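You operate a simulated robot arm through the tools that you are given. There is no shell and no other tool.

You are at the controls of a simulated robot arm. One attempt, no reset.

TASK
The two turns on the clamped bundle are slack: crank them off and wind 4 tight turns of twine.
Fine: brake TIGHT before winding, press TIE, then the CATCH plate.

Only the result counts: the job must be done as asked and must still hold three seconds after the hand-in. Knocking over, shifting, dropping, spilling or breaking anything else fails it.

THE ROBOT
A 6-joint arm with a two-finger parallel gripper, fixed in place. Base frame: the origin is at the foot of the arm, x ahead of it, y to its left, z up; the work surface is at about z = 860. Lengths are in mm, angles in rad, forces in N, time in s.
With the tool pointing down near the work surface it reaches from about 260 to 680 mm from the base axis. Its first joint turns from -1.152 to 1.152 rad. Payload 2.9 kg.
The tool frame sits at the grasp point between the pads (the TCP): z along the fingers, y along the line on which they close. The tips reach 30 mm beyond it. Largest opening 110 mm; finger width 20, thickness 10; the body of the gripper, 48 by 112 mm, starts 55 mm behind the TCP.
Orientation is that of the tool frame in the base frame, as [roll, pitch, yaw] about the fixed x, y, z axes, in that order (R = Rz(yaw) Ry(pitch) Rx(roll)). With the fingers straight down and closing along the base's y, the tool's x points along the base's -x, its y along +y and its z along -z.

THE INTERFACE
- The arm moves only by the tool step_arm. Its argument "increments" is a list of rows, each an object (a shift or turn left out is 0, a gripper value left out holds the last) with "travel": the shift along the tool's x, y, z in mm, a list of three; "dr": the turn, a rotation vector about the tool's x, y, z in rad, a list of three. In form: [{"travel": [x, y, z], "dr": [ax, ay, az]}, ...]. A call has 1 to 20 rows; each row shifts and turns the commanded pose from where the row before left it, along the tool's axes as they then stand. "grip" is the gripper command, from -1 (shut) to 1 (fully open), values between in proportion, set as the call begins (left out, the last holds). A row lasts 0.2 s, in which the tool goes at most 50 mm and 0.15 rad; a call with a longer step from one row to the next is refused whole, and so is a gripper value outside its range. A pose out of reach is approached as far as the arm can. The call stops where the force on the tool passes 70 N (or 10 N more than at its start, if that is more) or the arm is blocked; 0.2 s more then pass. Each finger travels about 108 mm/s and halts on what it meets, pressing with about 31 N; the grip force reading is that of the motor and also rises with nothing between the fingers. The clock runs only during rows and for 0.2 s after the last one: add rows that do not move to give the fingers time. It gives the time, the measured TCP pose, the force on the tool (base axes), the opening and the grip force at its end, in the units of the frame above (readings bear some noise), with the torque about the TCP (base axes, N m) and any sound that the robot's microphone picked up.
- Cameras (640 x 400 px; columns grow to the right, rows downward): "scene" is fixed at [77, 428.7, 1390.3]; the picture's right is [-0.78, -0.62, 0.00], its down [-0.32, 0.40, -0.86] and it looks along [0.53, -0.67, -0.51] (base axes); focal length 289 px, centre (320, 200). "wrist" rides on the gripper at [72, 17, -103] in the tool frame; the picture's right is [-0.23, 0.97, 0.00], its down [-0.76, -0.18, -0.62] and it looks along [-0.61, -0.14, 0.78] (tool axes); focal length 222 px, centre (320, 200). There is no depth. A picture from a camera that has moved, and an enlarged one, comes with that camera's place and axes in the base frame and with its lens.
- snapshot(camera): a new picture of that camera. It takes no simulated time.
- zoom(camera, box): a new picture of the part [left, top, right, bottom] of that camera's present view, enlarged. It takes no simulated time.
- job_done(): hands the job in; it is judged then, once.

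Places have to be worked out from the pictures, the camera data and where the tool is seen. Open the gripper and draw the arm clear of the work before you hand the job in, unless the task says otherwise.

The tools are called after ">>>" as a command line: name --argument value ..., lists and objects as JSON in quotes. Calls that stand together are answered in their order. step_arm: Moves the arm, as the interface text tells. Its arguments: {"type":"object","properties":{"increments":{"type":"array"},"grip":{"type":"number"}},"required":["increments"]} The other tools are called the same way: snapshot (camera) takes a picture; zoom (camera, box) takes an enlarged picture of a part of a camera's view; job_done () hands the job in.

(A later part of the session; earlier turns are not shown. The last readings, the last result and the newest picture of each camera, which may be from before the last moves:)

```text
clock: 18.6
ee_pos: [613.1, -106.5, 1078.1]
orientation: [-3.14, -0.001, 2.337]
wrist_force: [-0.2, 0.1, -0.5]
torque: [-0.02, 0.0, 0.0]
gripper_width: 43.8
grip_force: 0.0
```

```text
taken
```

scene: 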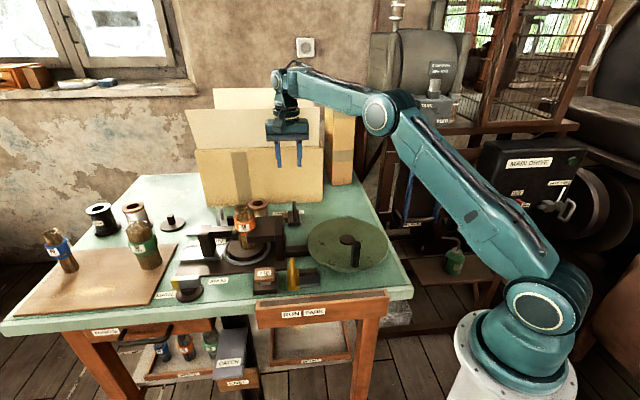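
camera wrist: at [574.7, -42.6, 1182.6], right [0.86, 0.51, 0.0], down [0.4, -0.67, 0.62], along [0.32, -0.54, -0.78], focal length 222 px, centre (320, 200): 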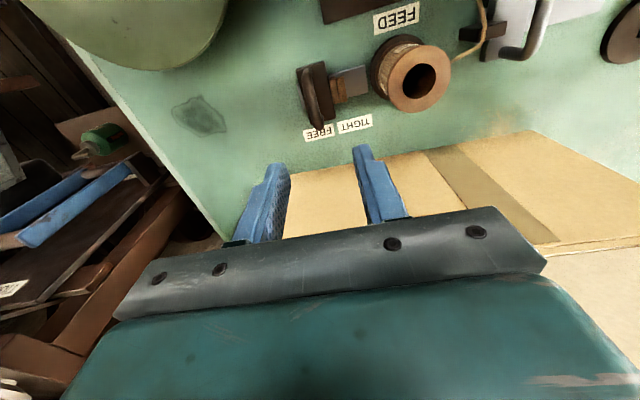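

Now zoom on the brake from this overhead view and also check the twine between spool and bundle.

>>> zoom --camera "wrist" --box '[270, 40, 400, 145]'

>>> zoom --camera "scene" --box '[265, 190, 325, 240]'

>>> zoom --camera "wrist" --box '[360, 0, 560, 120]'

>>> zoom --camera "scene" --box '[296, 200, 408, 280]'

```text
3.81 times, centred on (335, 92) of wrist
camera zoom: at [574.7, -42.6, 1182.6], right [0.86, 0.51, 0.0], down [0.4, -0.67, 0.62], along [0.32, -0.54, -0.78], focal length 846 px, centre (263, 610)
```

zoom: 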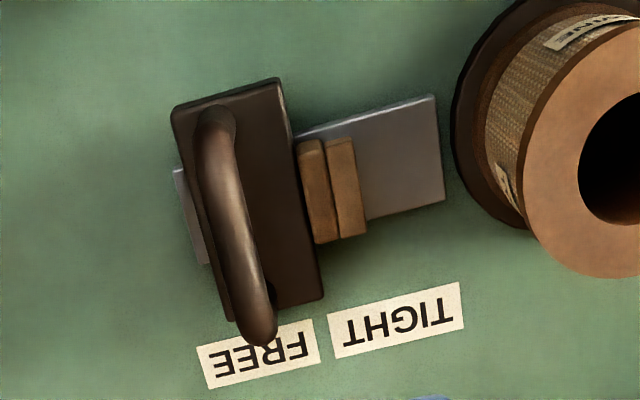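

```text
8.00 times, centred on (295, 215) of scene
camera zoom: at [77.0, 428.7, 1390.3], right [-0.78, -0.62, 0.0], down [-0.32, 0.4, -0.86], along [0.53, -0.67, -0.51], focal length 2311 px, centre (520, 80)
```

zoom: 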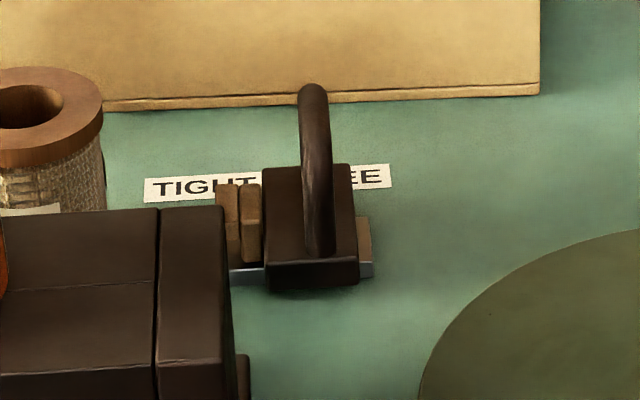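

```text
3.20 times, centred on (460, 60) of wrist
camera zoom: at [574.7, -42.6, 1182.6], right [0.86, 0.51, 0.0], down [0.4, -0.67, 0.62], along [0.32, -0.54, -0.78], focal length 711 px, centre (-128, 648)
```

zoom: 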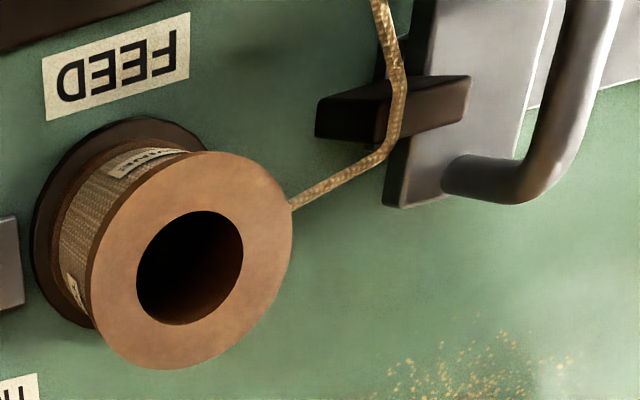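

```text
5.00 times, centred on (352, 240) of scene
camera zoom: at [77.0, 428.7, 1390.3], right [-0.78, -0.62, 0.0], down [-0.32, 0.4, -0.86], along [0.53, -0.67, -0.51], focal length 1444 px, centre (160, 0)
```

zoom: 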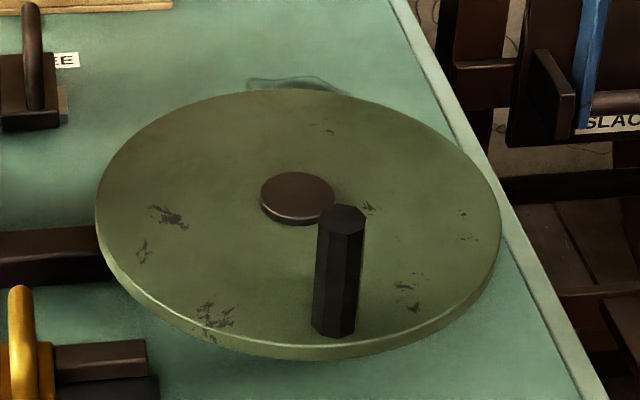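

Brake handle arch is estimated at u≈361, v≈497 → base (605, −107), top z≈940; the slider must travel ~30 mm toward the spool (+tool y). I'll align and descend partway to verify.

>>> step_arm --increments '[{"travel": [5.3, -6.4, 0]}, {"travel": [0, 0, 40]}, {"travel": [0, 0, 40]}, {}]' --grip -0.3

>>> zoom --camera "wrist" --box '[240, 80, 400, 220]'

>>> zoom --camera "scene" --box '[255, 150, 345, 240]'

```text
clock: 19.6
ee_pos: [605.0, -110.5, 997.0]
orientation: [-3.141, -0.001, 2.339]
wrist_force: [0.6, 0.3, 0.2]
torque: [0.0, -0.03, 0.01]
gripper_width: 38.3
grip_force: 0.1
```

```text
2.86 times, centred on (320, 150) of wrist
camera zoom: at [565.8, -46.6, 1100.8], right [0.86, 0.51, 0.0], down [0.4, -0.67, 0.62], along [0.32, -0.54, -0.78], focal length 635 px, centre (320, 343)
```

zoom: 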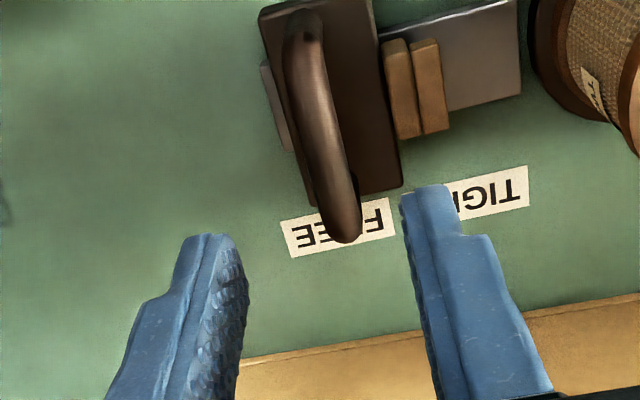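

```text
4.44 times, centred on (300, 195) of scene
camera zoom: at [77.0, 428.7, 1390.3], right [-0.78, -0.62, 0.0], down [-0.32, 0.4, -0.86], along [0.53, -0.67, -0.51], focal length 1284 px, centre (409, 222)
```

zoom: 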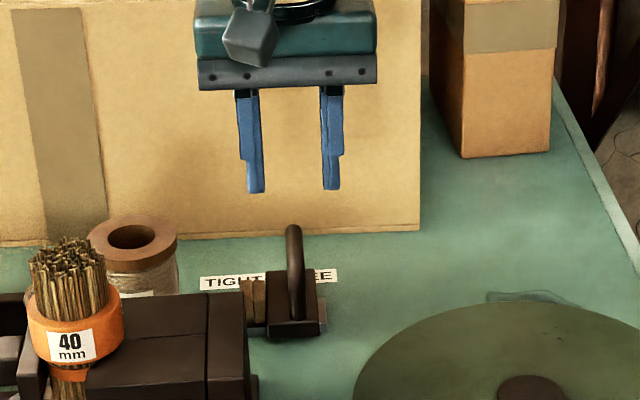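

Arch centre is about +4 mm tool-x and +2.5 mm tool-y from the TCP. I'll shift, descend to z≈942 and grip the arch.

>>> step_arm --increments '[{"travel": [4, 2.5, 0]}, {"travel": [0, 0, 27]}, {"travel": [0, 0, 27]}, {}]'

>>> zoom --camera "scene" --box '[255, 170, 345, 240]'

>>> zoom --camera "wrist" --box '[240, 80, 400, 220]'

```text
clock: 20.6
ee_pos: [602.9, -105.6, 944.7]
orientation: [3.142, 0.0, 2.337]
wrist_force: [-0.7, -0.6, -0.6]
torque: [0.02, 0.02, 0.01]
gripper_width: 38.6
grip_force: 0.1
```

```text
5.71 times, centred on (300, 205) of scene
camera zoom: at [77.0, 428.7, 1390.3], right [-0.78, -0.62, 0.0], down [-0.32, 0.4, -0.86], along [0.53, -0.67, -0.51], focal length 1651 px, centre (434, 171)
```

zoom: 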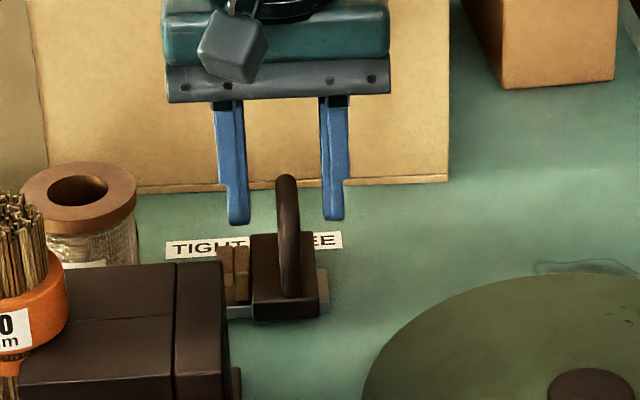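

```text
2.86 times, centred on (320, 150) of wrist
camera zoom: at [564.7, -41.8, 1047.9], right [0.86, 0.51, 0.0], down [0.4, -0.67, 0.62], along [0.32, -0.54, -0.78], focal length 635 px, centre (320, 343)
```

zoom: 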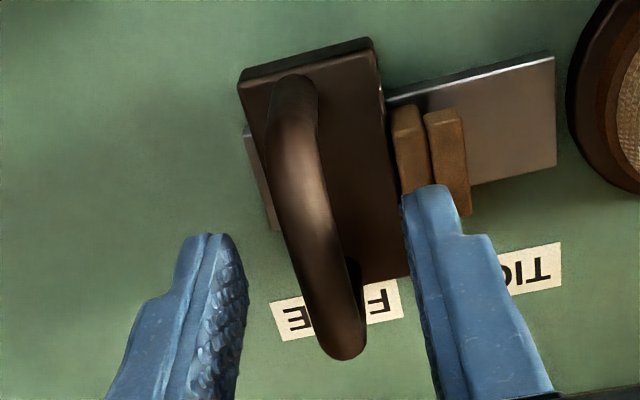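

Fingers straddle the arch with ~3.5 mm offset in tool-y; I'll centre and close on it.

>>> step_arm --increments '[{"travel": [3, 3.5, 2]}, {}]'

>>> step_arm --increments '[{}, {}, {}]' --grip -1

>>> zoom --camera "scene" --box '[255, 170, 345, 240]'

```text
clock: 21.2
ee_pos: [604.5, -101.1, 942.8]
orientation: [-3.141, 0.0, 2.336]
wrist_force: [-0.3, -0.3, 0.0]
torque: [0.03, 0.0, -0.02]
gripper_width: 38.5
grip_force: 0.1
```

```text
clock: 22.0
ee_pos: [603.9, -102.3, 942.7]
orientation: [3.142, 0.001, 2.337]
wrist_force: [-0.6, -2.5, -0.9]
torque: [0.15, 0.15, 0.69]
gripper_width: 11.4
grip_force: 44.8
```

```text
5.71 times, centred on (300, 205) of scene
camera zoom: at [77.0, 428.7, 1390.4], right [-0.78, -0.62, 0.0], down [-0.32, 0.4, -0.86], along [0.53, -0.67, -0.51], focal length 1651 px, centre (434, 171)
```

zoom: 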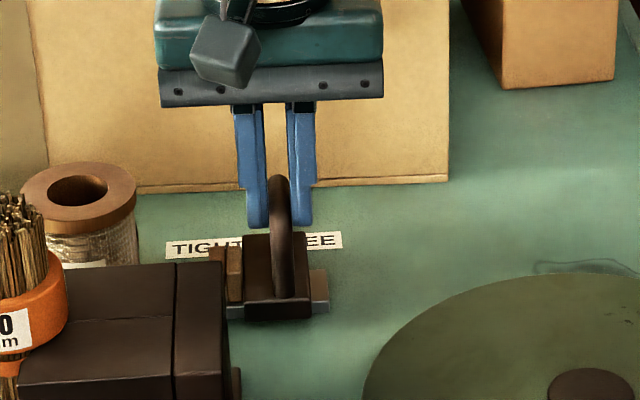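

The arch is gripped (11.4 mm). I'll slide it toward TIGHT in small steps, watching force.

>>> step_arm --increments '[{"travel": [0, 5, 0]}, {"travel": [0, 5, 0]}, {"travel": [0, 5, 0]}, {"travel": [0, 5, 0]}]'

>>> zoom --camera "scene" --box '[255, 170, 345, 240]'

```text
clock: 23.0
ee_pos: [619.1, -87.7, 942.9]
orientation: [-3.142, -0.002, 2.339]
wrist_force: [-4.0, 2.9, -5.3]
torque: [0.09, 0.13, 0.7]
gripper_width: 11.5
grip_force: 44.6
```

```text
5.71 times, centred on (300, 205) of scene
camera zoom: at [77.0, 428.8, 1390.3], right [-0.78, -0.62, 0.0], down [-0.32, 0.4, -0.86], along [0.53, -0.67, -0.51], focal length 1651 px, centre (434, 171)
```

zoom: 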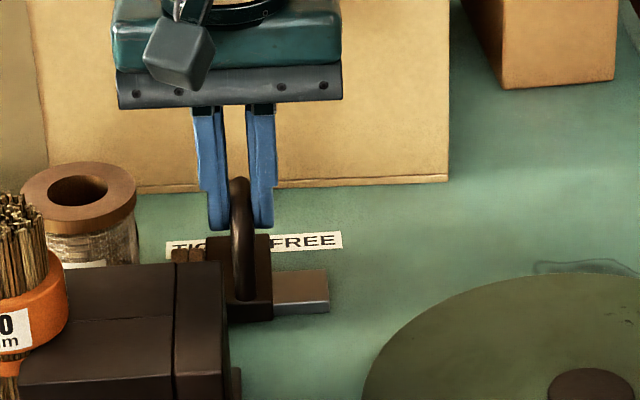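

The slider moves freely (low force). I continue toward TIGHT until it meets its stop.

>>> step_arm --increments '[{"travel": [0, 4, 0]}, {"travel": [0, 4, 0]}, {"travel": [0, 4, 0]}]'

>>> zoom --camera "scene" --box '[255, 170, 345, 240]'

>>> zoom --camera "wrist" --box '[240, 60, 480, 240]'

```text
clock: 23.8
ee_pos: [627.0, -80.4, 942.8]
orientation: [-3.138, -0.002, 2.339]
wrist_force: [-3.1, 2.6, -10.8]
torque: [0.66, 0.68, 0.65]
gripper_width: 11.4
grip_force: 44.9
```

```text
5.71 times, centred on (300, 205) of scene
camera zoom: at [77.2, 428.7, 1390.3], right [-0.78, -0.62, 0.0], down [-0.32, 0.4, -0.86], along [0.53, -0.67, -0.51], focal length 1651 px, centre (434, 171)
```

zoom: 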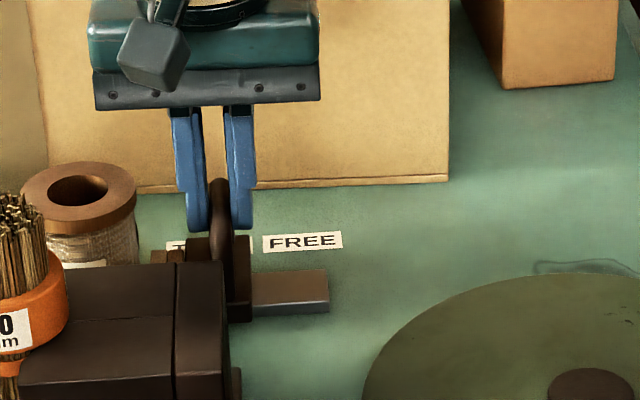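

```text
2.22 times, centred on (360, 150) of wrist
camera zoom: at [588.5, -15.6, 1046.8], right [0.86, 0.51, 0.0], down [0.4, -0.67, 0.62], along [0.32, -0.53, -0.78], focal length 494 px, centre (231, 311)
```

zoom: 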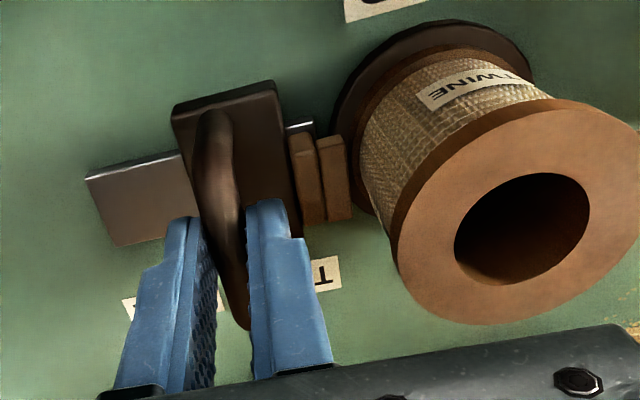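

Almost at the spool flange. I'll push a few mm more to find the stop.

>>> step_arm --increments '[{"travel": [0, 3, 0]}, {"travel": [0, 3, 0]}, {"travel": [0, 2, 0]}]'

>>> zoom --camera "wrist" --box '[240, 60, 480, 240]'

```text
clock: 24.6
ee_pos: [631.7, -73.0, 942.9]
orientation: [-3.141, -0.003, 2.337]
wrist_force: [-5.6, 6.0, -19.2]
torque: [-0.34, -0.44, 0.65]
gripper_width: 11.5
grip_force: 45.3
```

```text
2.22 times, centred on (360, 150) of wrist
camera zoom: at [594.9, -9.4, 1046.9], right [0.86, 0.51, 0.0], down [0.4, -0.67, 0.62], along [0.32, -0.53, -0.78], focal length 494 px, centre (231, 311)
```

zoom: 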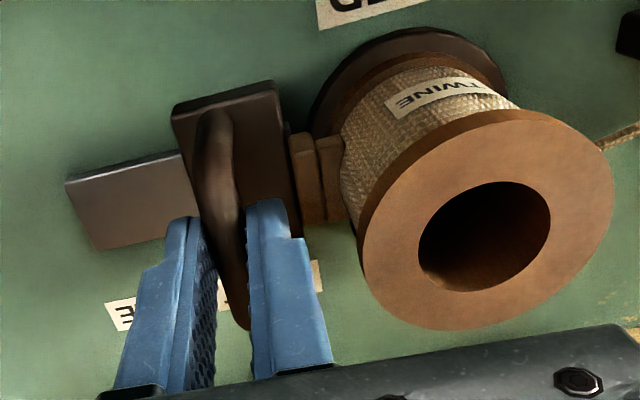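

No stop yet; pads are near the twine barrel. Continue in small increments.

>>> step_arm --increments '[{"travel": [0, 2, -0.5]}, {"travel": [0, 2, 0]}, {"travel": [0, 2, 0]}, {}]'

>>> zoom --camera "wrist" --box '[240, 60, 480, 240]'

```text
clock: 25.6
ee_pos: [633.6, -72.6, 943.5]
orientation: [-3.134, -0.011, 2.329]
wrist_force: [-31.2, -20.9, -11.1]
torque: [-0.55, 0.48, 0.84]
gripper_width: 11.7
grip_force: 44.8
```

```text
2.22 times, centred on (360, 150) of wrist
camera zoom: at [597.4, -8.7, 1047.5], right [0.86, 0.51, -0.01], down [0.4, -0.68, 0.62], along [0.31, -0.54, -0.79], focal length 494 px, centre (231, 311)
```

zoom: 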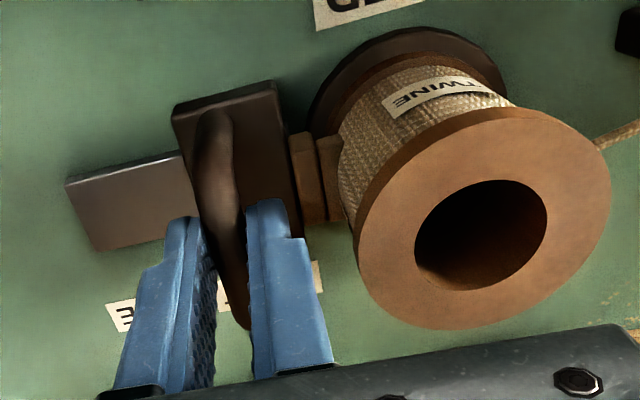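

Firm resistance (~37 N against the slide): the brake is at its TIGHT stop. I'll open, rise and verify the brake stays at TIGHT.

>>> step_arm --increments '[{}, {}, {}]' --grip -0.3

>>> step_arm --increments '[{"travel": [0, 0, -40]}, {"travel": [0, 0, -40]}, {"travel": [0, 0, -40]}, {}]'

>>> zoom --camera "scene" --box '[240, 180, 336, 240]'

>>> snapshot --camera "wrist"

```text
clock: 26.4
ee_pos: [638.8, -69.2, 945.5]
orientation: [3.14, 0.002, 2.34]
wrist_force: [0.1, 0.1, 0.6]
torque: [0.03, 0.02, -0.03]
gripper_width: 38.7
grip_force: 0.0
```

```text
clock: 27.4
ee_pos: [638.5, -70.1, 1065.6]
orientation: [3.141, 0.0, 2.337]
wrist_force: [0.3, -0.5, 0.4]
torque: [-0.06, -0.04, 0.02]
gripper_width: 38.2
grip_force: 0.0
```

```text
6.67 times, centred on (288, 210) of scene
camera zoom: at [77.0, 428.7, 1390.3], right [-0.78, -0.62, 0.0], down [-0.32, 0.4, -0.86], along [0.53, -0.67, -0.51], focal length 1926 px, centre (533, 133)
```

zoom: 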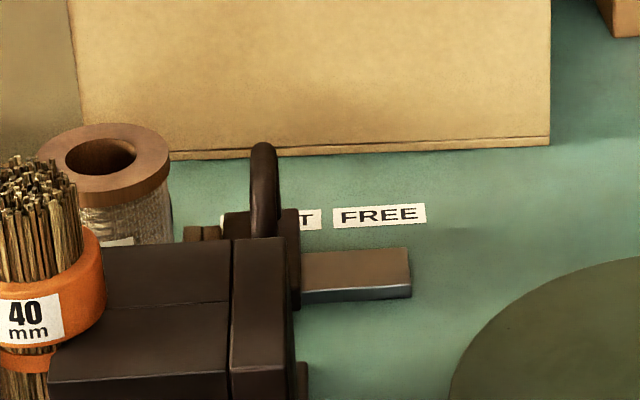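

```text
taken
camera wrist: at [599.9, -5.4, 1169.1], right [0.86, 0.51, 0.0], down [0.4, -0.67, 0.62], along [0.32, -0.54, -0.78], focal length 222 px, centre (320, 200)
```

wrist: 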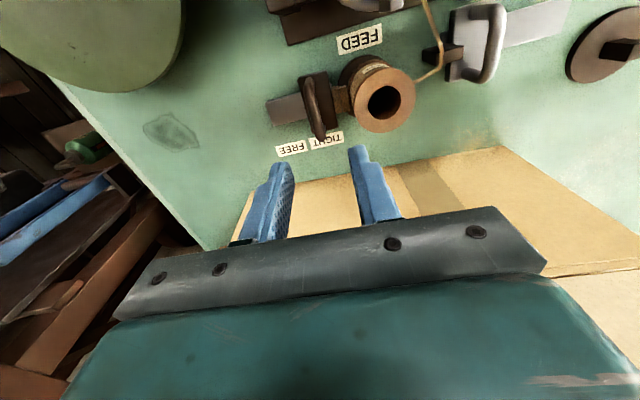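

Brake is at TIGHT (slider moved fully, FREE label exposed). Next I'll take a look at the bundle from the back-right side to verify the turns are off before winding.

>>> step_arm --increments '[{"travel": [36.6, -12.8, -11.2]}, {"travel": [36.6, -12.8, -11.2]}, {"travel": [36.6, -12.8, -11.2]}, {"travel": [36.6, -12.8, -11.2]}, {"dr": [0, 0, -0.134]}, {"dr": [0, 0, -0.134]}, {"dr": [0, 0, -0.134]}, {"dr": [0, 0, -0.134]}, {"dr": [0, 0, -0.134]}, {"dr": [0, 0, -0.134]}, {}]'

>>> zoom --camera "wrist" --box '[300, 80, 460, 200]'

>>> snapshot --camera "wrist"

```text
clock: 29.8
ee_pos: [497.8, -0.6, 1109.4]
orientation: [-3.14, -0.001, -3.14]
wrist_force: [-0.1, 0.2, 0.8]
torque: [0.0, 0.03, -0.01]
gripper_width: 38.4
grip_force: 0.1
```

```text
3.33 times, centred on (380, 140) of wrist
camera zoom: at [426.1, 16.6, 1213.4], right [0.23, 0.97, 0.0], down [0.76, -0.18, 0.62], along [0.61, -0.14, -0.78], focal length 740 px, centre (120, 400)
```

zoom: 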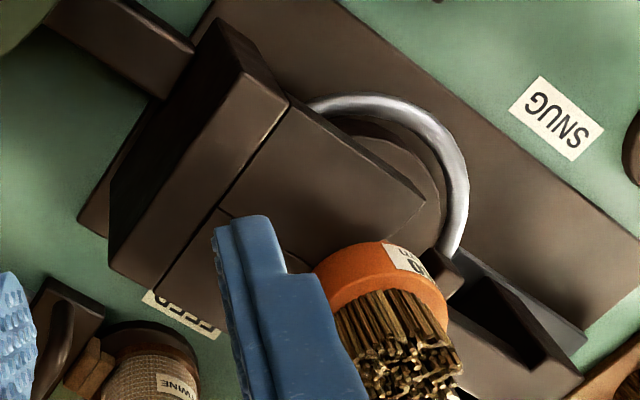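

```text
taken
camera wrist: at [426.1, 16.6, 1213.4], right [0.23, 0.97, 0.0], down [0.76, -0.18, 0.62], along [0.61, -0.14, -0.78], focal length 222 px, centre (320, 200)
```

wrist: 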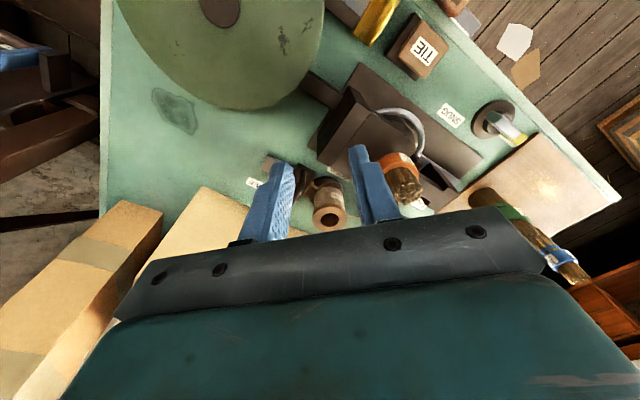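

Jaws hide the wrap zone from above, but the scene view shows a bare bundle and flyer geometry confirms a 4:1 ratio (182° ≈ 2 turns off). Now I'll go back above the knob (≈(325, −14)) keeping this yaw, and measure hub and knob from above.

>>> step_arm --increments '[{"travel": [43, -3.5, 7]}, {"travel": [43, -3.5, 7]}, {"travel": [43, -3.5, 7]}, {"travel": [43, -3.5, 7]}, {}]'

>>> snapshot --camera "wrist"

>>> zoom --camera "wrist" --box '[200, 30, 440, 180]'

```text
clock: 31.0
ee_pos: [326.5, -15.5, 1079.1]
orientation: [3.141, 0.0, 3.141]
wrist_force: [0.0, 0.2, -0.1]
torque: [0.01, -0.03, 0.0]
gripper_width: 38.5
grip_force: 0.1
```

```text
taken
camera wrist: at [253.5, 2.0, 1182.1], right [0.23, 0.97, 0.0], down [0.76, -0.18, 0.62], along [0.61, -0.14, -0.78], focal length 222 px, centre (320, 200)
```

wrist: 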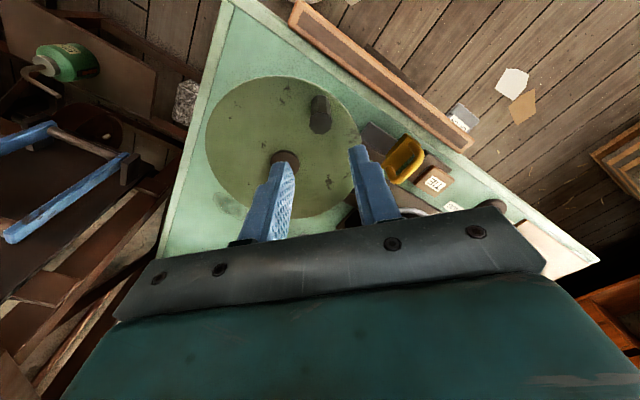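

```text
2.67 times, centred on (320, 105) of wrist
camera zoom: at [253.5, 2.0, 1182.1], right [0.23, 0.97, 0.0], down [0.76, -0.18, 0.62], along [0.61, -0.14, -0.78], focal length 592 px, centre (320, 453)
```

zoom: 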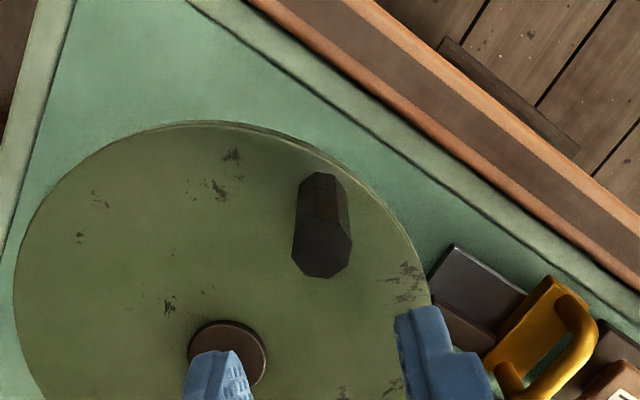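

Consistent now: hub ≈ (387.5, −77.7), knob at (324.7, −13.7), r ≈ 89.8. I'll align, descend around the knob and check.

>>> step_arm --increments '[{"travel": [1.8, 1.8, 0]}, {"travel": [0, 0, 41]}, {"travel": [0, 0, 41]}, {"travel": [0, 0, 41]}, {}]'

>>> zoom --camera "wrist" --box '[240, 100, 400, 240]'

>>> zoom --camera "scene" --box '[300, 200, 420, 275]'

```text
clock: 32.2
ee_pos: [323.9, -12.7, 957.4]
orientation: [-3.141, 0.001, 3.141]
wrist_force: [-0.5, 0.5, 0.0]
torque: [0.01, -0.01, -0.01]
gripper_width: 38.5
grip_force: 0.1
```

```text
2.86 times, centred on (320, 170) of wrist
camera zoom: at [251.7, 4.9, 1061.7], right [0.23, 0.97, 0.0], down [0.76, -0.18, 0.62], along [0.61, -0.14, -0.78], focal length 635 px, centre (320, 286)
```

zoom: 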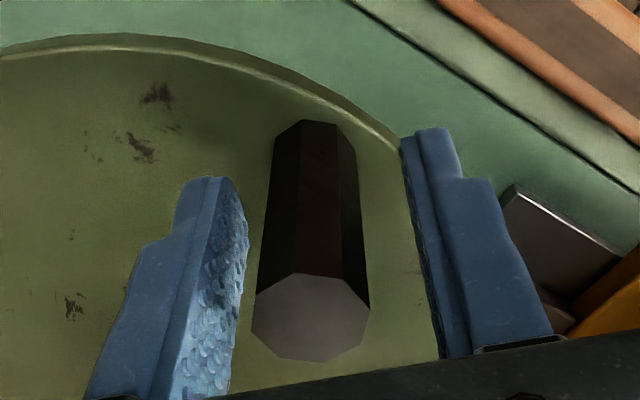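

```text
5.33 times, centred on (360, 238) of scene
camera zoom: at [77.0, 428.7, 1390.3], right [-0.78, -0.62, 0.0], down [-0.32, 0.4, -0.86], along [0.53, -0.67, -0.51], focal length 1541 px, centre (107, 0)
```

zoom: 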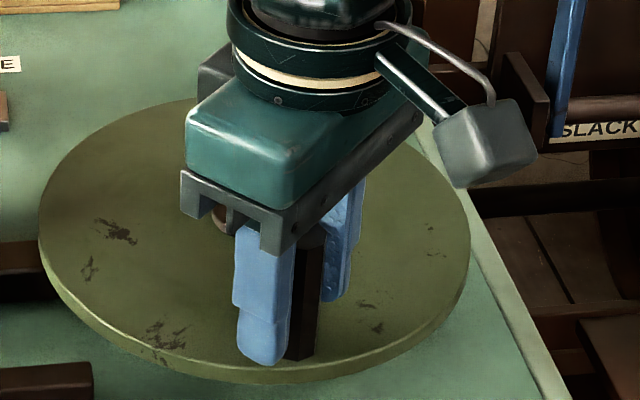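

Small centring tweak, then close on the knob and begin winding (counter-clockwise, opposite to unwinding) with a first 45° to check load with the brake TIGHT.

>>> step_arm --increments '[{"travel": [1.5, -0.6, 0]}, {}]'

>>> step_arm --increments '[{}, {}, {}]' --grip -1

>>> step_arm --increments '[{"travel": [9.26, -10.62, 0]}, {"travel": [7.49, -11.94, 0]}, {"travel": [5.53, -12.96, 0]}, {"travel": [3.43, -13.67, 0]}, {"travel": [1.25, -14.03, 0]}]'

>>> zoom --camera "scene" --box '[205, 205, 285, 265]'

```text
clock: 32.8
ee_pos: [323.3, -12.9, 959.0]
orientation: [-3.139, 0.0, -3.141]
wrist_force: [0.3, 0.2, 0.3]
torque: [-0.02, 0.02, 0.0]
gripper_width: 38.4
grip_force: 0.1
```

```text
clock: 33.6
ee_pos: [324.7, -12.9, 960.3]
orientation: [3.141, 0.0, 3.141]
wrist_force: [2.1, -5.2, -5.4]
torque: [0.13, -0.62, -0.14]
gripper_width: 21.9
grip_force: 45.1
```

```text
clock: 34.8
ee_pos: [295.9, -75.5, 958.1]
orientation: [3.141, -0.002, 3.141]
wrist_force: [-2.2, 5.0, 1.1]
torque: [-0.69, -0.13, 0.38]
gripper_width: 21.5
grip_force: 44.8
```

```text
6.67 times, centred on (245, 235) of scene
camera zoom: at [76.9, 428.8, 1390.3], right [-0.78, -0.62, 0.0], down [-0.32, 0.4, -0.86], along [0.53, -0.67, -0.51], focal length 1926 px, centre (820, -33)
```

zoom: 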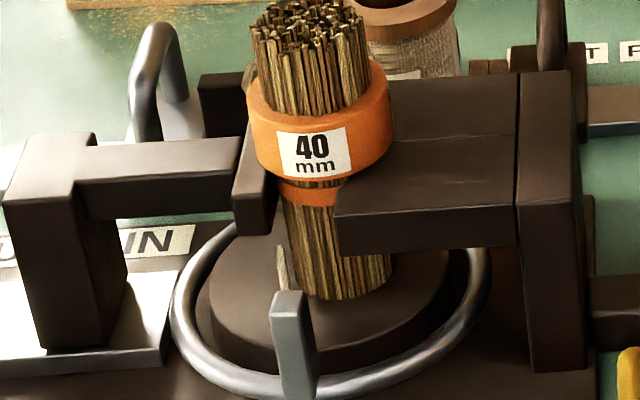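

Load is low (≈5 N) and the flyer went half a turn the other way to the front, laying twine. Continue another 90°.

>>> step_arm --increments '[{"travel": [-0.96, -14.06, 0]}, {"travel": [-3.15, -13.73, 0]}, {"travel": [-5.26, -13.07, 0]}, {"travel": [-7.24, -12.09, 0]}, {"travel": [-9.04, -10.81, 0]}, {"travel": [-10.62, -9.26, 0]}, {"travel": [-11.94, -7.49, 0]}, {"travel": [-12.96, -5.53, 0]}, {"travel": [-13.67, -3.43, 0]}, {"travel": [-14.03, -1.25, 0]}]'

>>> zoom --camera "scene" --box '[205, 205, 285, 265]'

```text
clock: 37.0
ee_pos: [385.5, -167.9, 958.4]
orientation: [3.141, -0.001, -3.141]
wrist_force: [-5.1, 11.8, -1.2]
torque: [-0.86, -0.42, 0.45]
gripper_width: 21.7
grip_force: 44.6
```

```text
6.67 times, centred on (245, 235) of scene
camera zoom: at [76.9, 429.1, 1390.2], right [-0.78, -0.62, 0.0], down [-0.32, 0.4, -0.86], along [0.53, -0.67, -0.51], focal length 1926 px, centre (820, -33)
```

zoom: 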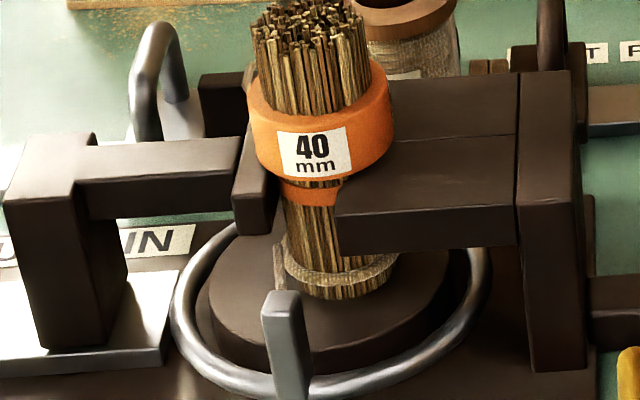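

1.5 turns on, tight to the bundle; forces ~13 N. Continue the next 90° with a 1 mm inward correction.

>>> step_arm --increments '[{"travel": [-14.06, 1.96, 0]}, {"travel": [-13.73, 3.15, 0]}, {"travel": [-13.07, 5.26, 0]}, {"travel": [-12.09, 7.24, 0]}, {"travel": [-10.81, 9.04, 0]}, {"travel": [-9.26, 10.62, 0]}, {"travel": [-7.49, 11.94, 0]}, {"travel": [-5.53, 12.96, 0]}, {"travel": [-3.43, 13.67, 0]}, {"travel": [-1.25, 14.03, 0]}]'

>>> zoom --camera "scene" --box '[205, 205, 285, 265]'

```text
clock: 39.2
ee_pos: [476.2, -75.8, 957.6]
orientation: [3.142, -0.002, -3.14]
wrist_force: [0.9, -3.4, 12.9]
torque: [-1.0, -0.33, 0.32]
gripper_width: 21.4
grip_force: 44.9
```

```text
6.67 times, centred on (245, 235) of scene
camera zoom: at [76.8, 428.7, 1390.4], right [-0.78, -0.62, 0.0], down [-0.32, 0.4, -0.86], along [0.53, -0.67, -0.51], focal length 1926 px, centre (820, -33)
```

zoom: 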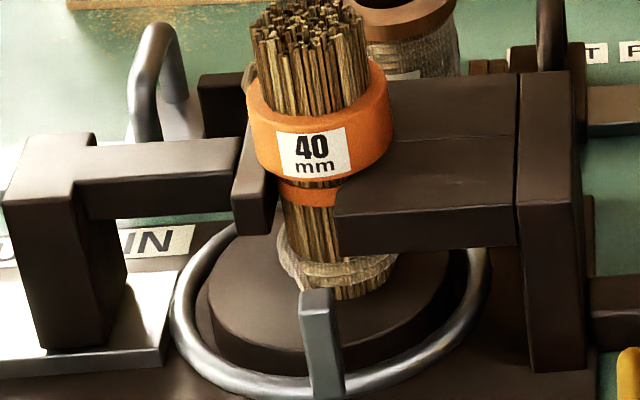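

About 2.5 turns now, stacking neatly. Continue another 90° of crank.

>>> step_arm --increments '[{"travel": [0.96, 14.06, 0]}, {"travel": [3.15, 13.73, 0]}, {"travel": [5.26, 13.07, 0]}, {"travel": [7.24, 12.09, 0]}, {"travel": [9.04, 10.81, 0]}, {"travel": [10.62, 9.26, 0]}, {"travel": [11.94, 7.49, 0]}, {"travel": [12.96, 5.53, 0]}, {"travel": [13.67, 3.43, 0]}, {"travel": [14.03, 1.25, 0]}]'

>>> zoom --camera "scene" --box '[205, 205, 285, 265]'

```text
clock: 41.4
ee_pos: [386.3, 13.1, 958.0]
orientation: [-3.139, -0.004, 3.135]
wrist_force: [4.4, -27.5, -17.1]
torque: [1.04, 0.4, 0.27]
gripper_width: 21.9
grip_force: 44.9
```

```text
6.67 times, centred on (245, 235) of scene
camera zoom: at [77.4, 428.0, 1390.6], right [-0.78, -0.62, 0.0], down [-0.32, 0.4, -0.86], along [0.53, -0.67, -0.51], focal length 1926 px, centre (820, -33)
```

zoom: 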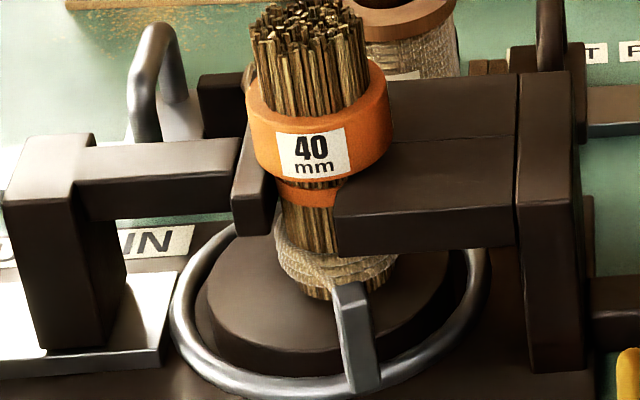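

The flyer appears a bit ahead of front compared with earlier quarter-points. Let me check where the knob sits in the pads now before finishing the last ~43°.

>>> zoom --camera "wrist" --box '[240, 100, 400, 240]'

>>> zoom --camera "scene" --box '[290, 190, 410, 275]'

>>> zoom --camera "scene" --box '[220, 225, 276, 260]'

```text
2.86 times, centred on (320, 170) of wrist
camera zoom: at [314.1, 29.7, 1061.3], right [0.23, 0.97, 0.0], down [0.76, -0.18, 0.62], along [0.6, -0.15, -0.78], focal length 635 px, centre (320, 286)
```

zoom: 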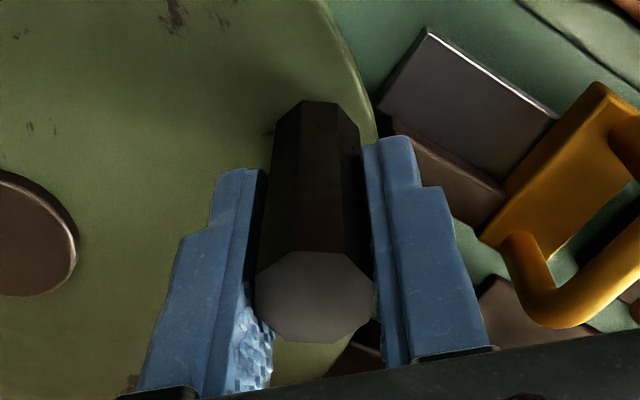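

```text
4.71 times, centred on (350, 232) of scene
camera zoom: at [77.4, 428.0, 1390.6], right [-0.78, -0.62, 0.0], down [-0.32, 0.4, -0.86], along [0.53, -0.67, -0.51], focal length 1359 px, centre (179, 47)
```

zoom: 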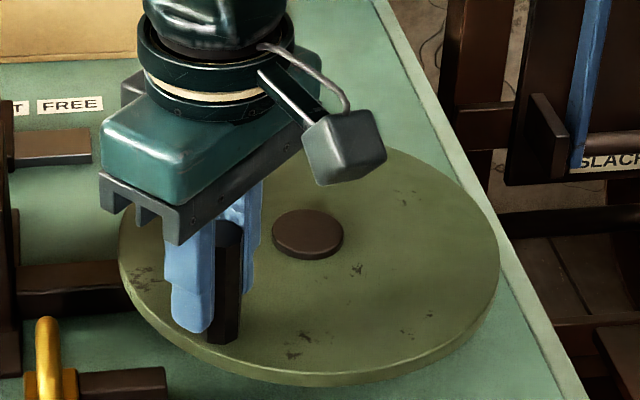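

```text
11.43 times, centred on (248, 242) of scene
camera zoom: at [77.4, 428.0, 1390.6], right [-0.78, -0.62, 0.0], down [-0.32, 0.4, -0.86], along [0.53, -0.67, -0.51], focal length 3302 px, centre (1143, -286)
```

zoom: 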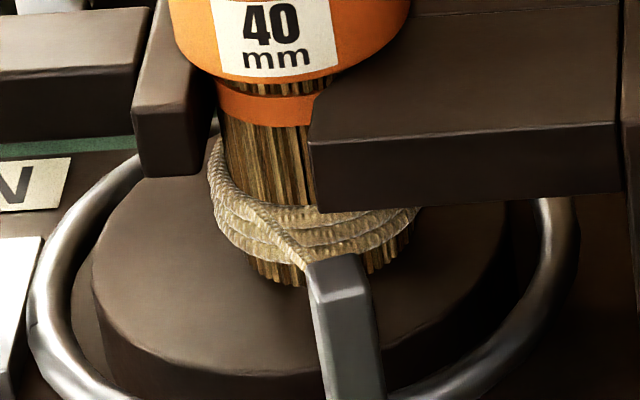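

The knob is ~7.5 mm ahead of the TCP inside the pads, so the crank is really at 321° (3.57 turns) – consistent with exact 4:1. About 39° of crank remains to return the knob to its zero-turn position (324.7, −13.7).

>>> step_arm --increments '[{"travel": [12.03, -4.5, 0]}, {"travel": [11.64, -3.6, 0]}, {"travel": [11.05, -5.15, 0]}, {"travel": [10.26, -6.59, 0]}, {"travel": [9.27, -7.92, 0]}, {}]'

>>> zoom --camera "wrist" --box '[240, 100, 400, 240]'

>>> zoom --camera "scene" --box '[205, 205, 285, 265]'

>>> zoom --camera "scene" --box '[296, 200, 408, 280]'

```text
clock: 42.8
ee_pos: [329.7, -13.3, 959.5]
orientation: [3.139, -0.008, -3.139]
wrist_force: [-29.1, 29.4, 14.5]
torque: [-1.19, 0.16, -0.12]
gripper_width: 21.6
grip_force: 44.7
```

```text
2.86 times, centred on (320, 170) of wrist
camera zoom: at [257.9, 3.0, 1063.6], right [0.22, 0.97, 0.0], down [0.77, -0.18, 0.62], along [0.6, -0.14, -0.79], focal length 635 px, centre (320, 286)
```

zoom: 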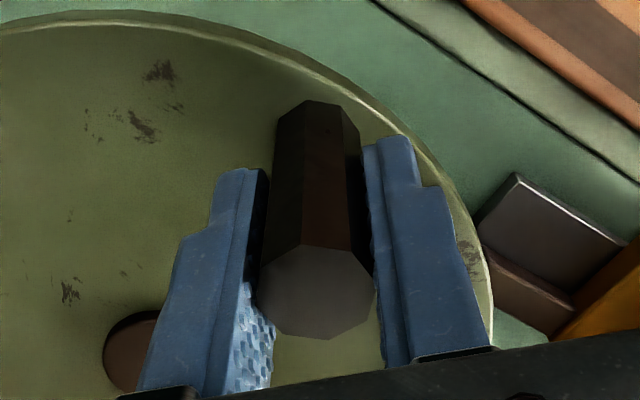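

```text
6.67 times, centred on (245, 235) of scene
camera zoom: at [76.1, 429.5, 1390.1], right [-0.78, -0.62, 0.0], down [-0.32, 0.4, -0.86], along [0.54, -0.67, -0.51], focal length 1926 px, centre (820, -33)
```

zoom: 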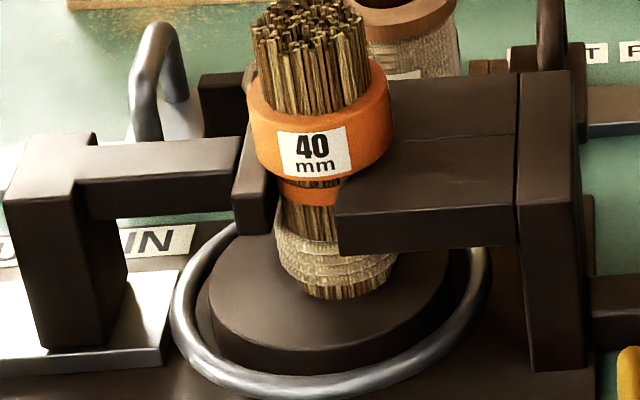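

```text
5.00 times, centred on (352, 240) of scene
camera zoom: at [76.1, 429.5, 1390.1], right [-0.78, -0.62, 0.0], down [-0.32, 0.4, -0.86], along [0.54, -0.67, -0.51], focal length 1444 px, centre (160, 0)
```

zoom: 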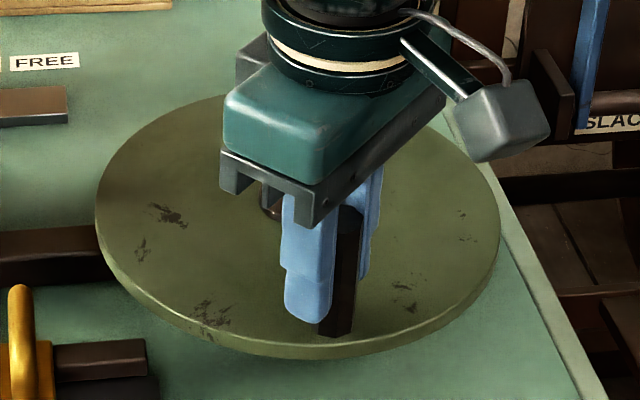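

Four turns are visible and the disc marks match the zero position of one revolution ago. I'll relieve the radial load, then release the knob and check it stays put.

>>> step_arm --increments '[{"travel": [3, 3, 0]}, {}]'

>>> step_arm --increments '[{}, {}, {}]' --grip -0.2

>>> zoom --camera "wrist" --box '[240, 100, 400, 240]'

>>> zoom --camera "scene" --box '[205, 205, 285, 265]'

```text
clock: 43.4
ee_pos: [330.2, -13.0, 958.6]
orientation: [-3.141, 0.0, 3.138]
wrist_force: [-8.2, 2.4, 3.4]
torque: [0.77, 1.2, -0.29]
gripper_width: 21.6
grip_force: 45.0
```

```text
clock: 44.2
ee_pos: [331.0, -11.9, 958.5]
orientation: [-3.141, 0.0, -3.141]
wrist_force: [0.2, -0.6, -0.9]
torque: [0.0, -0.03, 0.03]
gripper_width: 44.0
grip_force: 0.1
```

```text
2.86 times, centred on (320, 170) of wrist
camera zoom: at [257.8, 5.2, 1062.6], right [0.23, 0.97, 0.0], down [0.76, -0.18, 0.62], along [0.61, -0.14, -0.78], focal length 635 px, centre (320, 286)
```

zoom: 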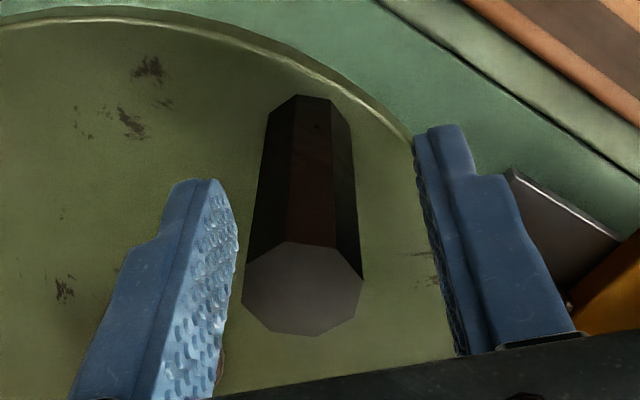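

```text
6.67 times, centred on (245, 235) of scene
camera zoom: at [77.0, 428.7, 1390.3], right [-0.78, -0.62, 0.0], down [-0.32, 0.4, -0.86], along [0.53, -0.67, -0.51], focal length 1926 px, centre (820, -33)
```

zoom: 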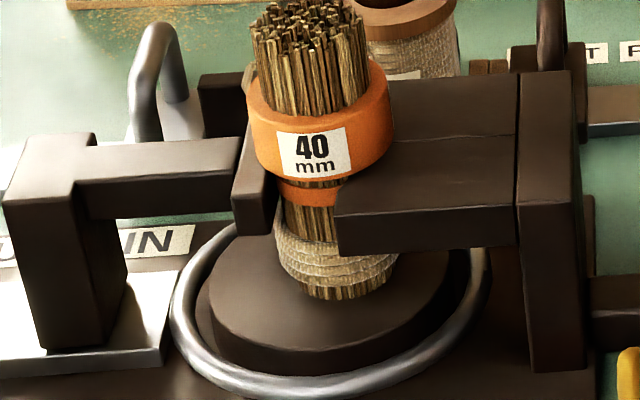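

The knob sits within 0.5° of the zero reference: ≈3.98–4.0 turns. To be on the safe side of 4 I'll re-centre, grip, and add about 2.5° of crank (≈0.03 turn).

>>> step_arm --increments '[{"travel": [7, -1.5, 0]}, {}]'

>>> step_arm --increments '[{}, {}, {}]' --grip -1

>>> step_arm --increments '[{"travel": [1.6, -1.6, 0]}, {"travel": [1.6, -1.6, 0]}, {}]'

>>> step_arm --increments '[{}, {}, {}]' --grip -0.2

>>> zoom --camera "wrist" --box '[240, 100, 400, 240]'

```text
clock: 44.8
ee_pos: [323.5, -13.0, 959.1]
orientation: [-3.142, 0.0, 3.14]
wrist_force: [-0.1, 1.1, 0.3]
torque: [0.0, 0.02, 0.02]
gripper_width: 43.8
grip_force: 0.1
```

```text
clock: 45.6
ee_pos: [323.9, -13.6, 958.1]
orientation: [-3.14, -0.001, -3.141]
wrist_force: [1.3, -4.2, -2.4]
torque: [0.18, -0.46, -0.22]
gripper_width: 21.4
grip_force: 45.1
```

```text
clock: 46.4
ee_pos: [320.4, -15.5, 958.4]
orientation: [3.14, -0.003, -3.138]
wrist_force: [5.9, 2.9, -20.4]
torque: [-0.25, -0.76, 0.39]
gripper_width: 21.6
grip_force: 45.2
```

```text
clock: 47.2
ee_pos: [320.1, -17.1, 958.8]
orientation: [3.14, 0.001, 3.141]
wrist_force: [0.1, 0.0, -0.6]
torque: [0.03, -0.03, 0.03]
gripper_width: 44.2
grip_force: 0.1
```

```text
2.86 times, centred on (320, 170) of wrist
camera zoom: at [247.2, 0.2, 1062.5], right [0.23, 0.97, 0.0], down [0.76, -0.18, 0.62], along [0.61, -0.14, -0.78], focal length 635 px, centre (320, 286)
```

zoom: 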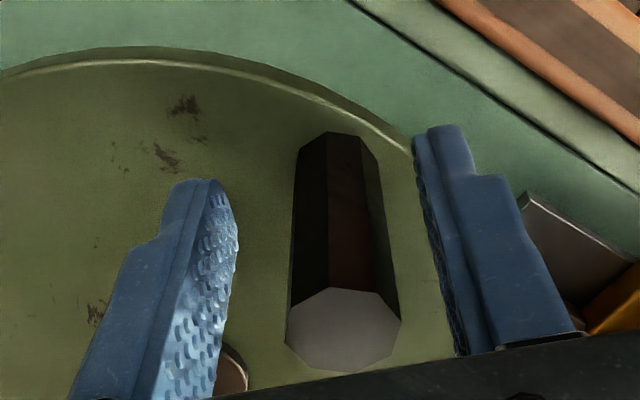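

The knob springs back to exactly the same spot (322, −13) each time – a detent at whole turns – so we're at 4 turns. Now I'll rise and go above TIE (≈(479, 127)) with fingers closed to localise it.

>>> step_arm --increments '[{"travel": [0, 0, -37]}, {"travel": [0, 0, -37]}, {"travel": [0, 0, -37]}, {"travel": [-31.8, 28.8, 0]}, {"travel": [-31.8, 28.8, 0]}, {"travel": [-31.8, 28.8, 0]}, {"travel": [-31.8, 28.8, 0]}, {"travel": [-31.8, 28.8, 0]}, {}]'

>>> step_arm --increments '[{}, {}, {}]' --grip -1

>>> snapshot --camera "wrist"

>>> snapshot --camera "scene"

>>> zoom --camera "wrist" --box '[240, 60, 400, 180]'

```text
clock: 49.2
ee_pos: [477.8, 127.2, 1070.2]
orientation: [-3.141, -0.001, -3.141]
wrist_force: [0.0, 0.4, -0.1]
torque: [-0.01, 0.02, 0.0]
gripper_width: 44.1
grip_force: 0.0
```

```text
clock: 50.0
ee_pos: [477.2, 128.0, 1070.9]
orientation: [-3.14, -0.001, -3.141]
wrist_force: [0.6, -0.7, -0.3]
torque: [-0.01, -0.01, -0.01]
gripper_width: 0.0
grip_force: 31.3
```

```text
taken
camera wrist: at [405.0, 144.6, 1173.9], right [0.23, 0.97, 0.0], down [0.76, -0.18, 0.62], along [0.61, -0.14, -0.78], focal length 222 px, centre (320, 200)
```

wrist: 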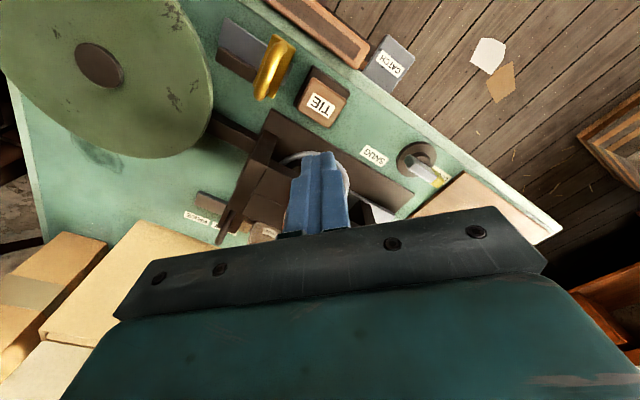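

```text
taken
```

scene: 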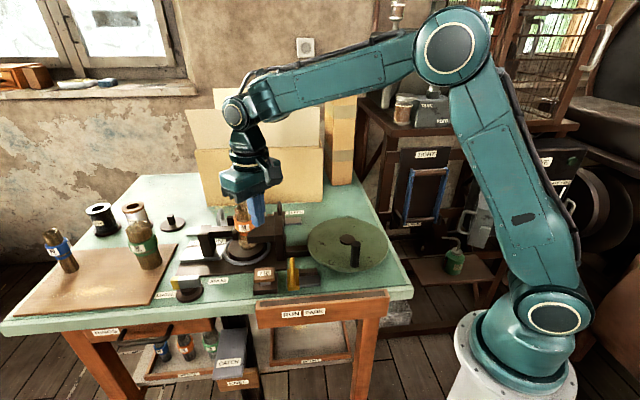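

```text
3.33 times, centred on (320, 120) of wrist
camera zoom: at [405.0, 144.6, 1173.9], right [0.23, 0.97, 0.0], down [0.76, -0.18, 0.62], along [0.61, -0.14, -0.78], focal length 740 px, centre (320, 467)
```

zoom: 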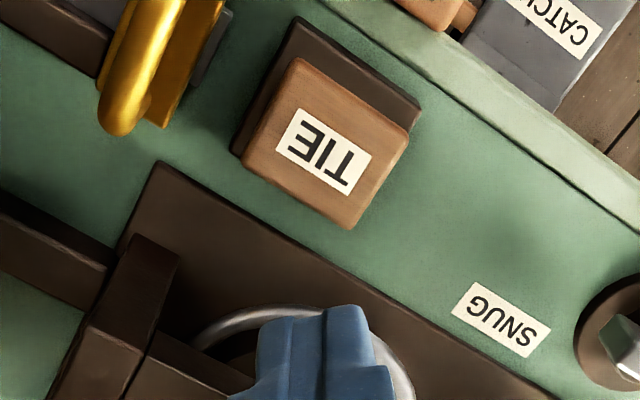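

TIE cap centre is at about (479.5, 129), almost directly below. I'll descend to just above it, then press down in small steps watching force.

>>> step_arm --increments '[{"travel": [-2.3, 1, 30]}, {"travel": [0, 0, 35]}, {"travel": [0, 0, 35]}, {"travel": [0, 0, 20]}, {}]'

>>> zoom --camera "scene" --box '[230, 220, 330, 300]'

>>> zoom --camera "wrist" --box '[240, 60, 400, 200]'

```text
clock: 51.2
ee_pos: [480.8, 132.1, 948.2]
orientation: [-3.141, 0.0, 3.141]
wrist_force: [0.1, 0.7, 0.3]
torque: [-0.03, 0.02, 0.03]
gripper_width: 0.1
grip_force: 31.2
```

```text
5.00 times, centred on (280, 260) of scene
camera zoom: at [77.0, 428.7, 1390.3], right [-0.78, -0.62, 0.0], down [-0.32, 0.4, -0.86], along [0.53, -0.67, -0.51], focal length 1444 px, centre (520, -100)
```

zoom: 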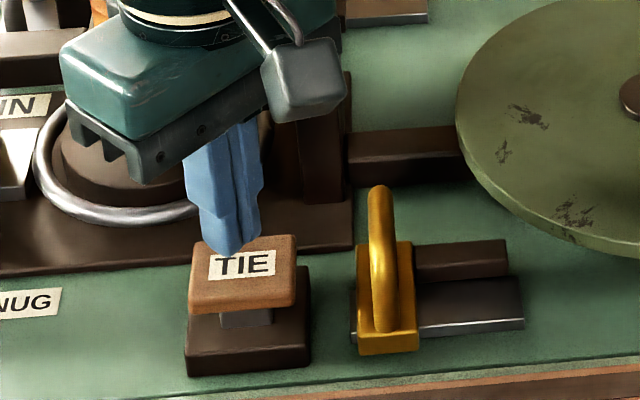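

```text
2.86 times, centred on (320, 130) of wrist
camera zoom: at [407.4, 148.3, 1052.4], right [0.23, 0.97, 0.0], down [0.76, -0.18, 0.62], along [0.61, -0.14, -0.78], focal length 635 px, centre (320, 400)
```

zoom: 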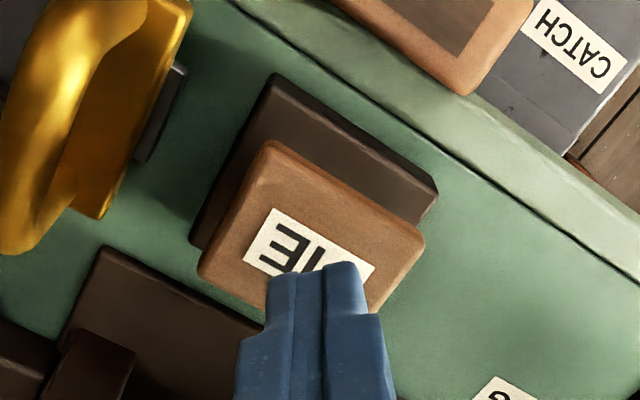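

Tips are ~18 mm above the cap and slightly off; I'll centre (−3, −2.5 mm) and press down in 3 mm steps.

>>> step_arm --increments '[{"travel": [4, -2.5, 5]}, {"travel": [0, 0, 5]}, {"travel": [0, 0, 3]}, {"travel": [0, 0, 3]}, {"travel": [0, 0, 3]}]'

>>> zoom --camera "scene" --box '[230, 220, 330, 300]'

```text
clock: 52.4
ee_pos: [476.1, 127.9, 930.6]
orientation: [3.141, -0.001, -3.141]
wrist_force: [-1.5, -0.8, 1.9]
torque: [-0.02, 0.05, -0.01]
gripper_width: 0.0
grip_force: 31.1
```

```text
5.00 times, centred on (280, 260) of scene
camera zoom: at [77.0, 428.7, 1390.3], right [-0.78, -0.62, 0.0], down [-0.32, 0.4, -0.86], along [0.53, -0.67, -0.51], focal length 1444 px, centre (520, -100)
```

zoom: 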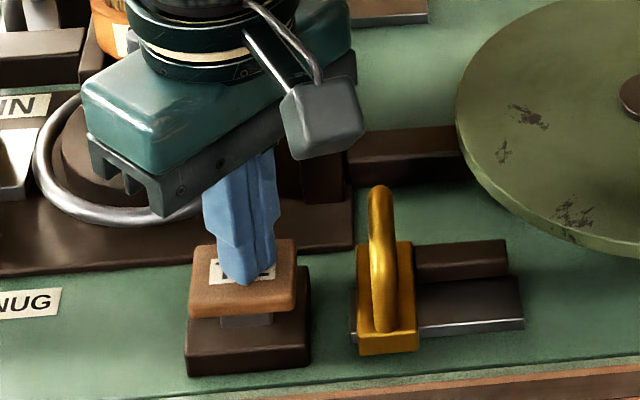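

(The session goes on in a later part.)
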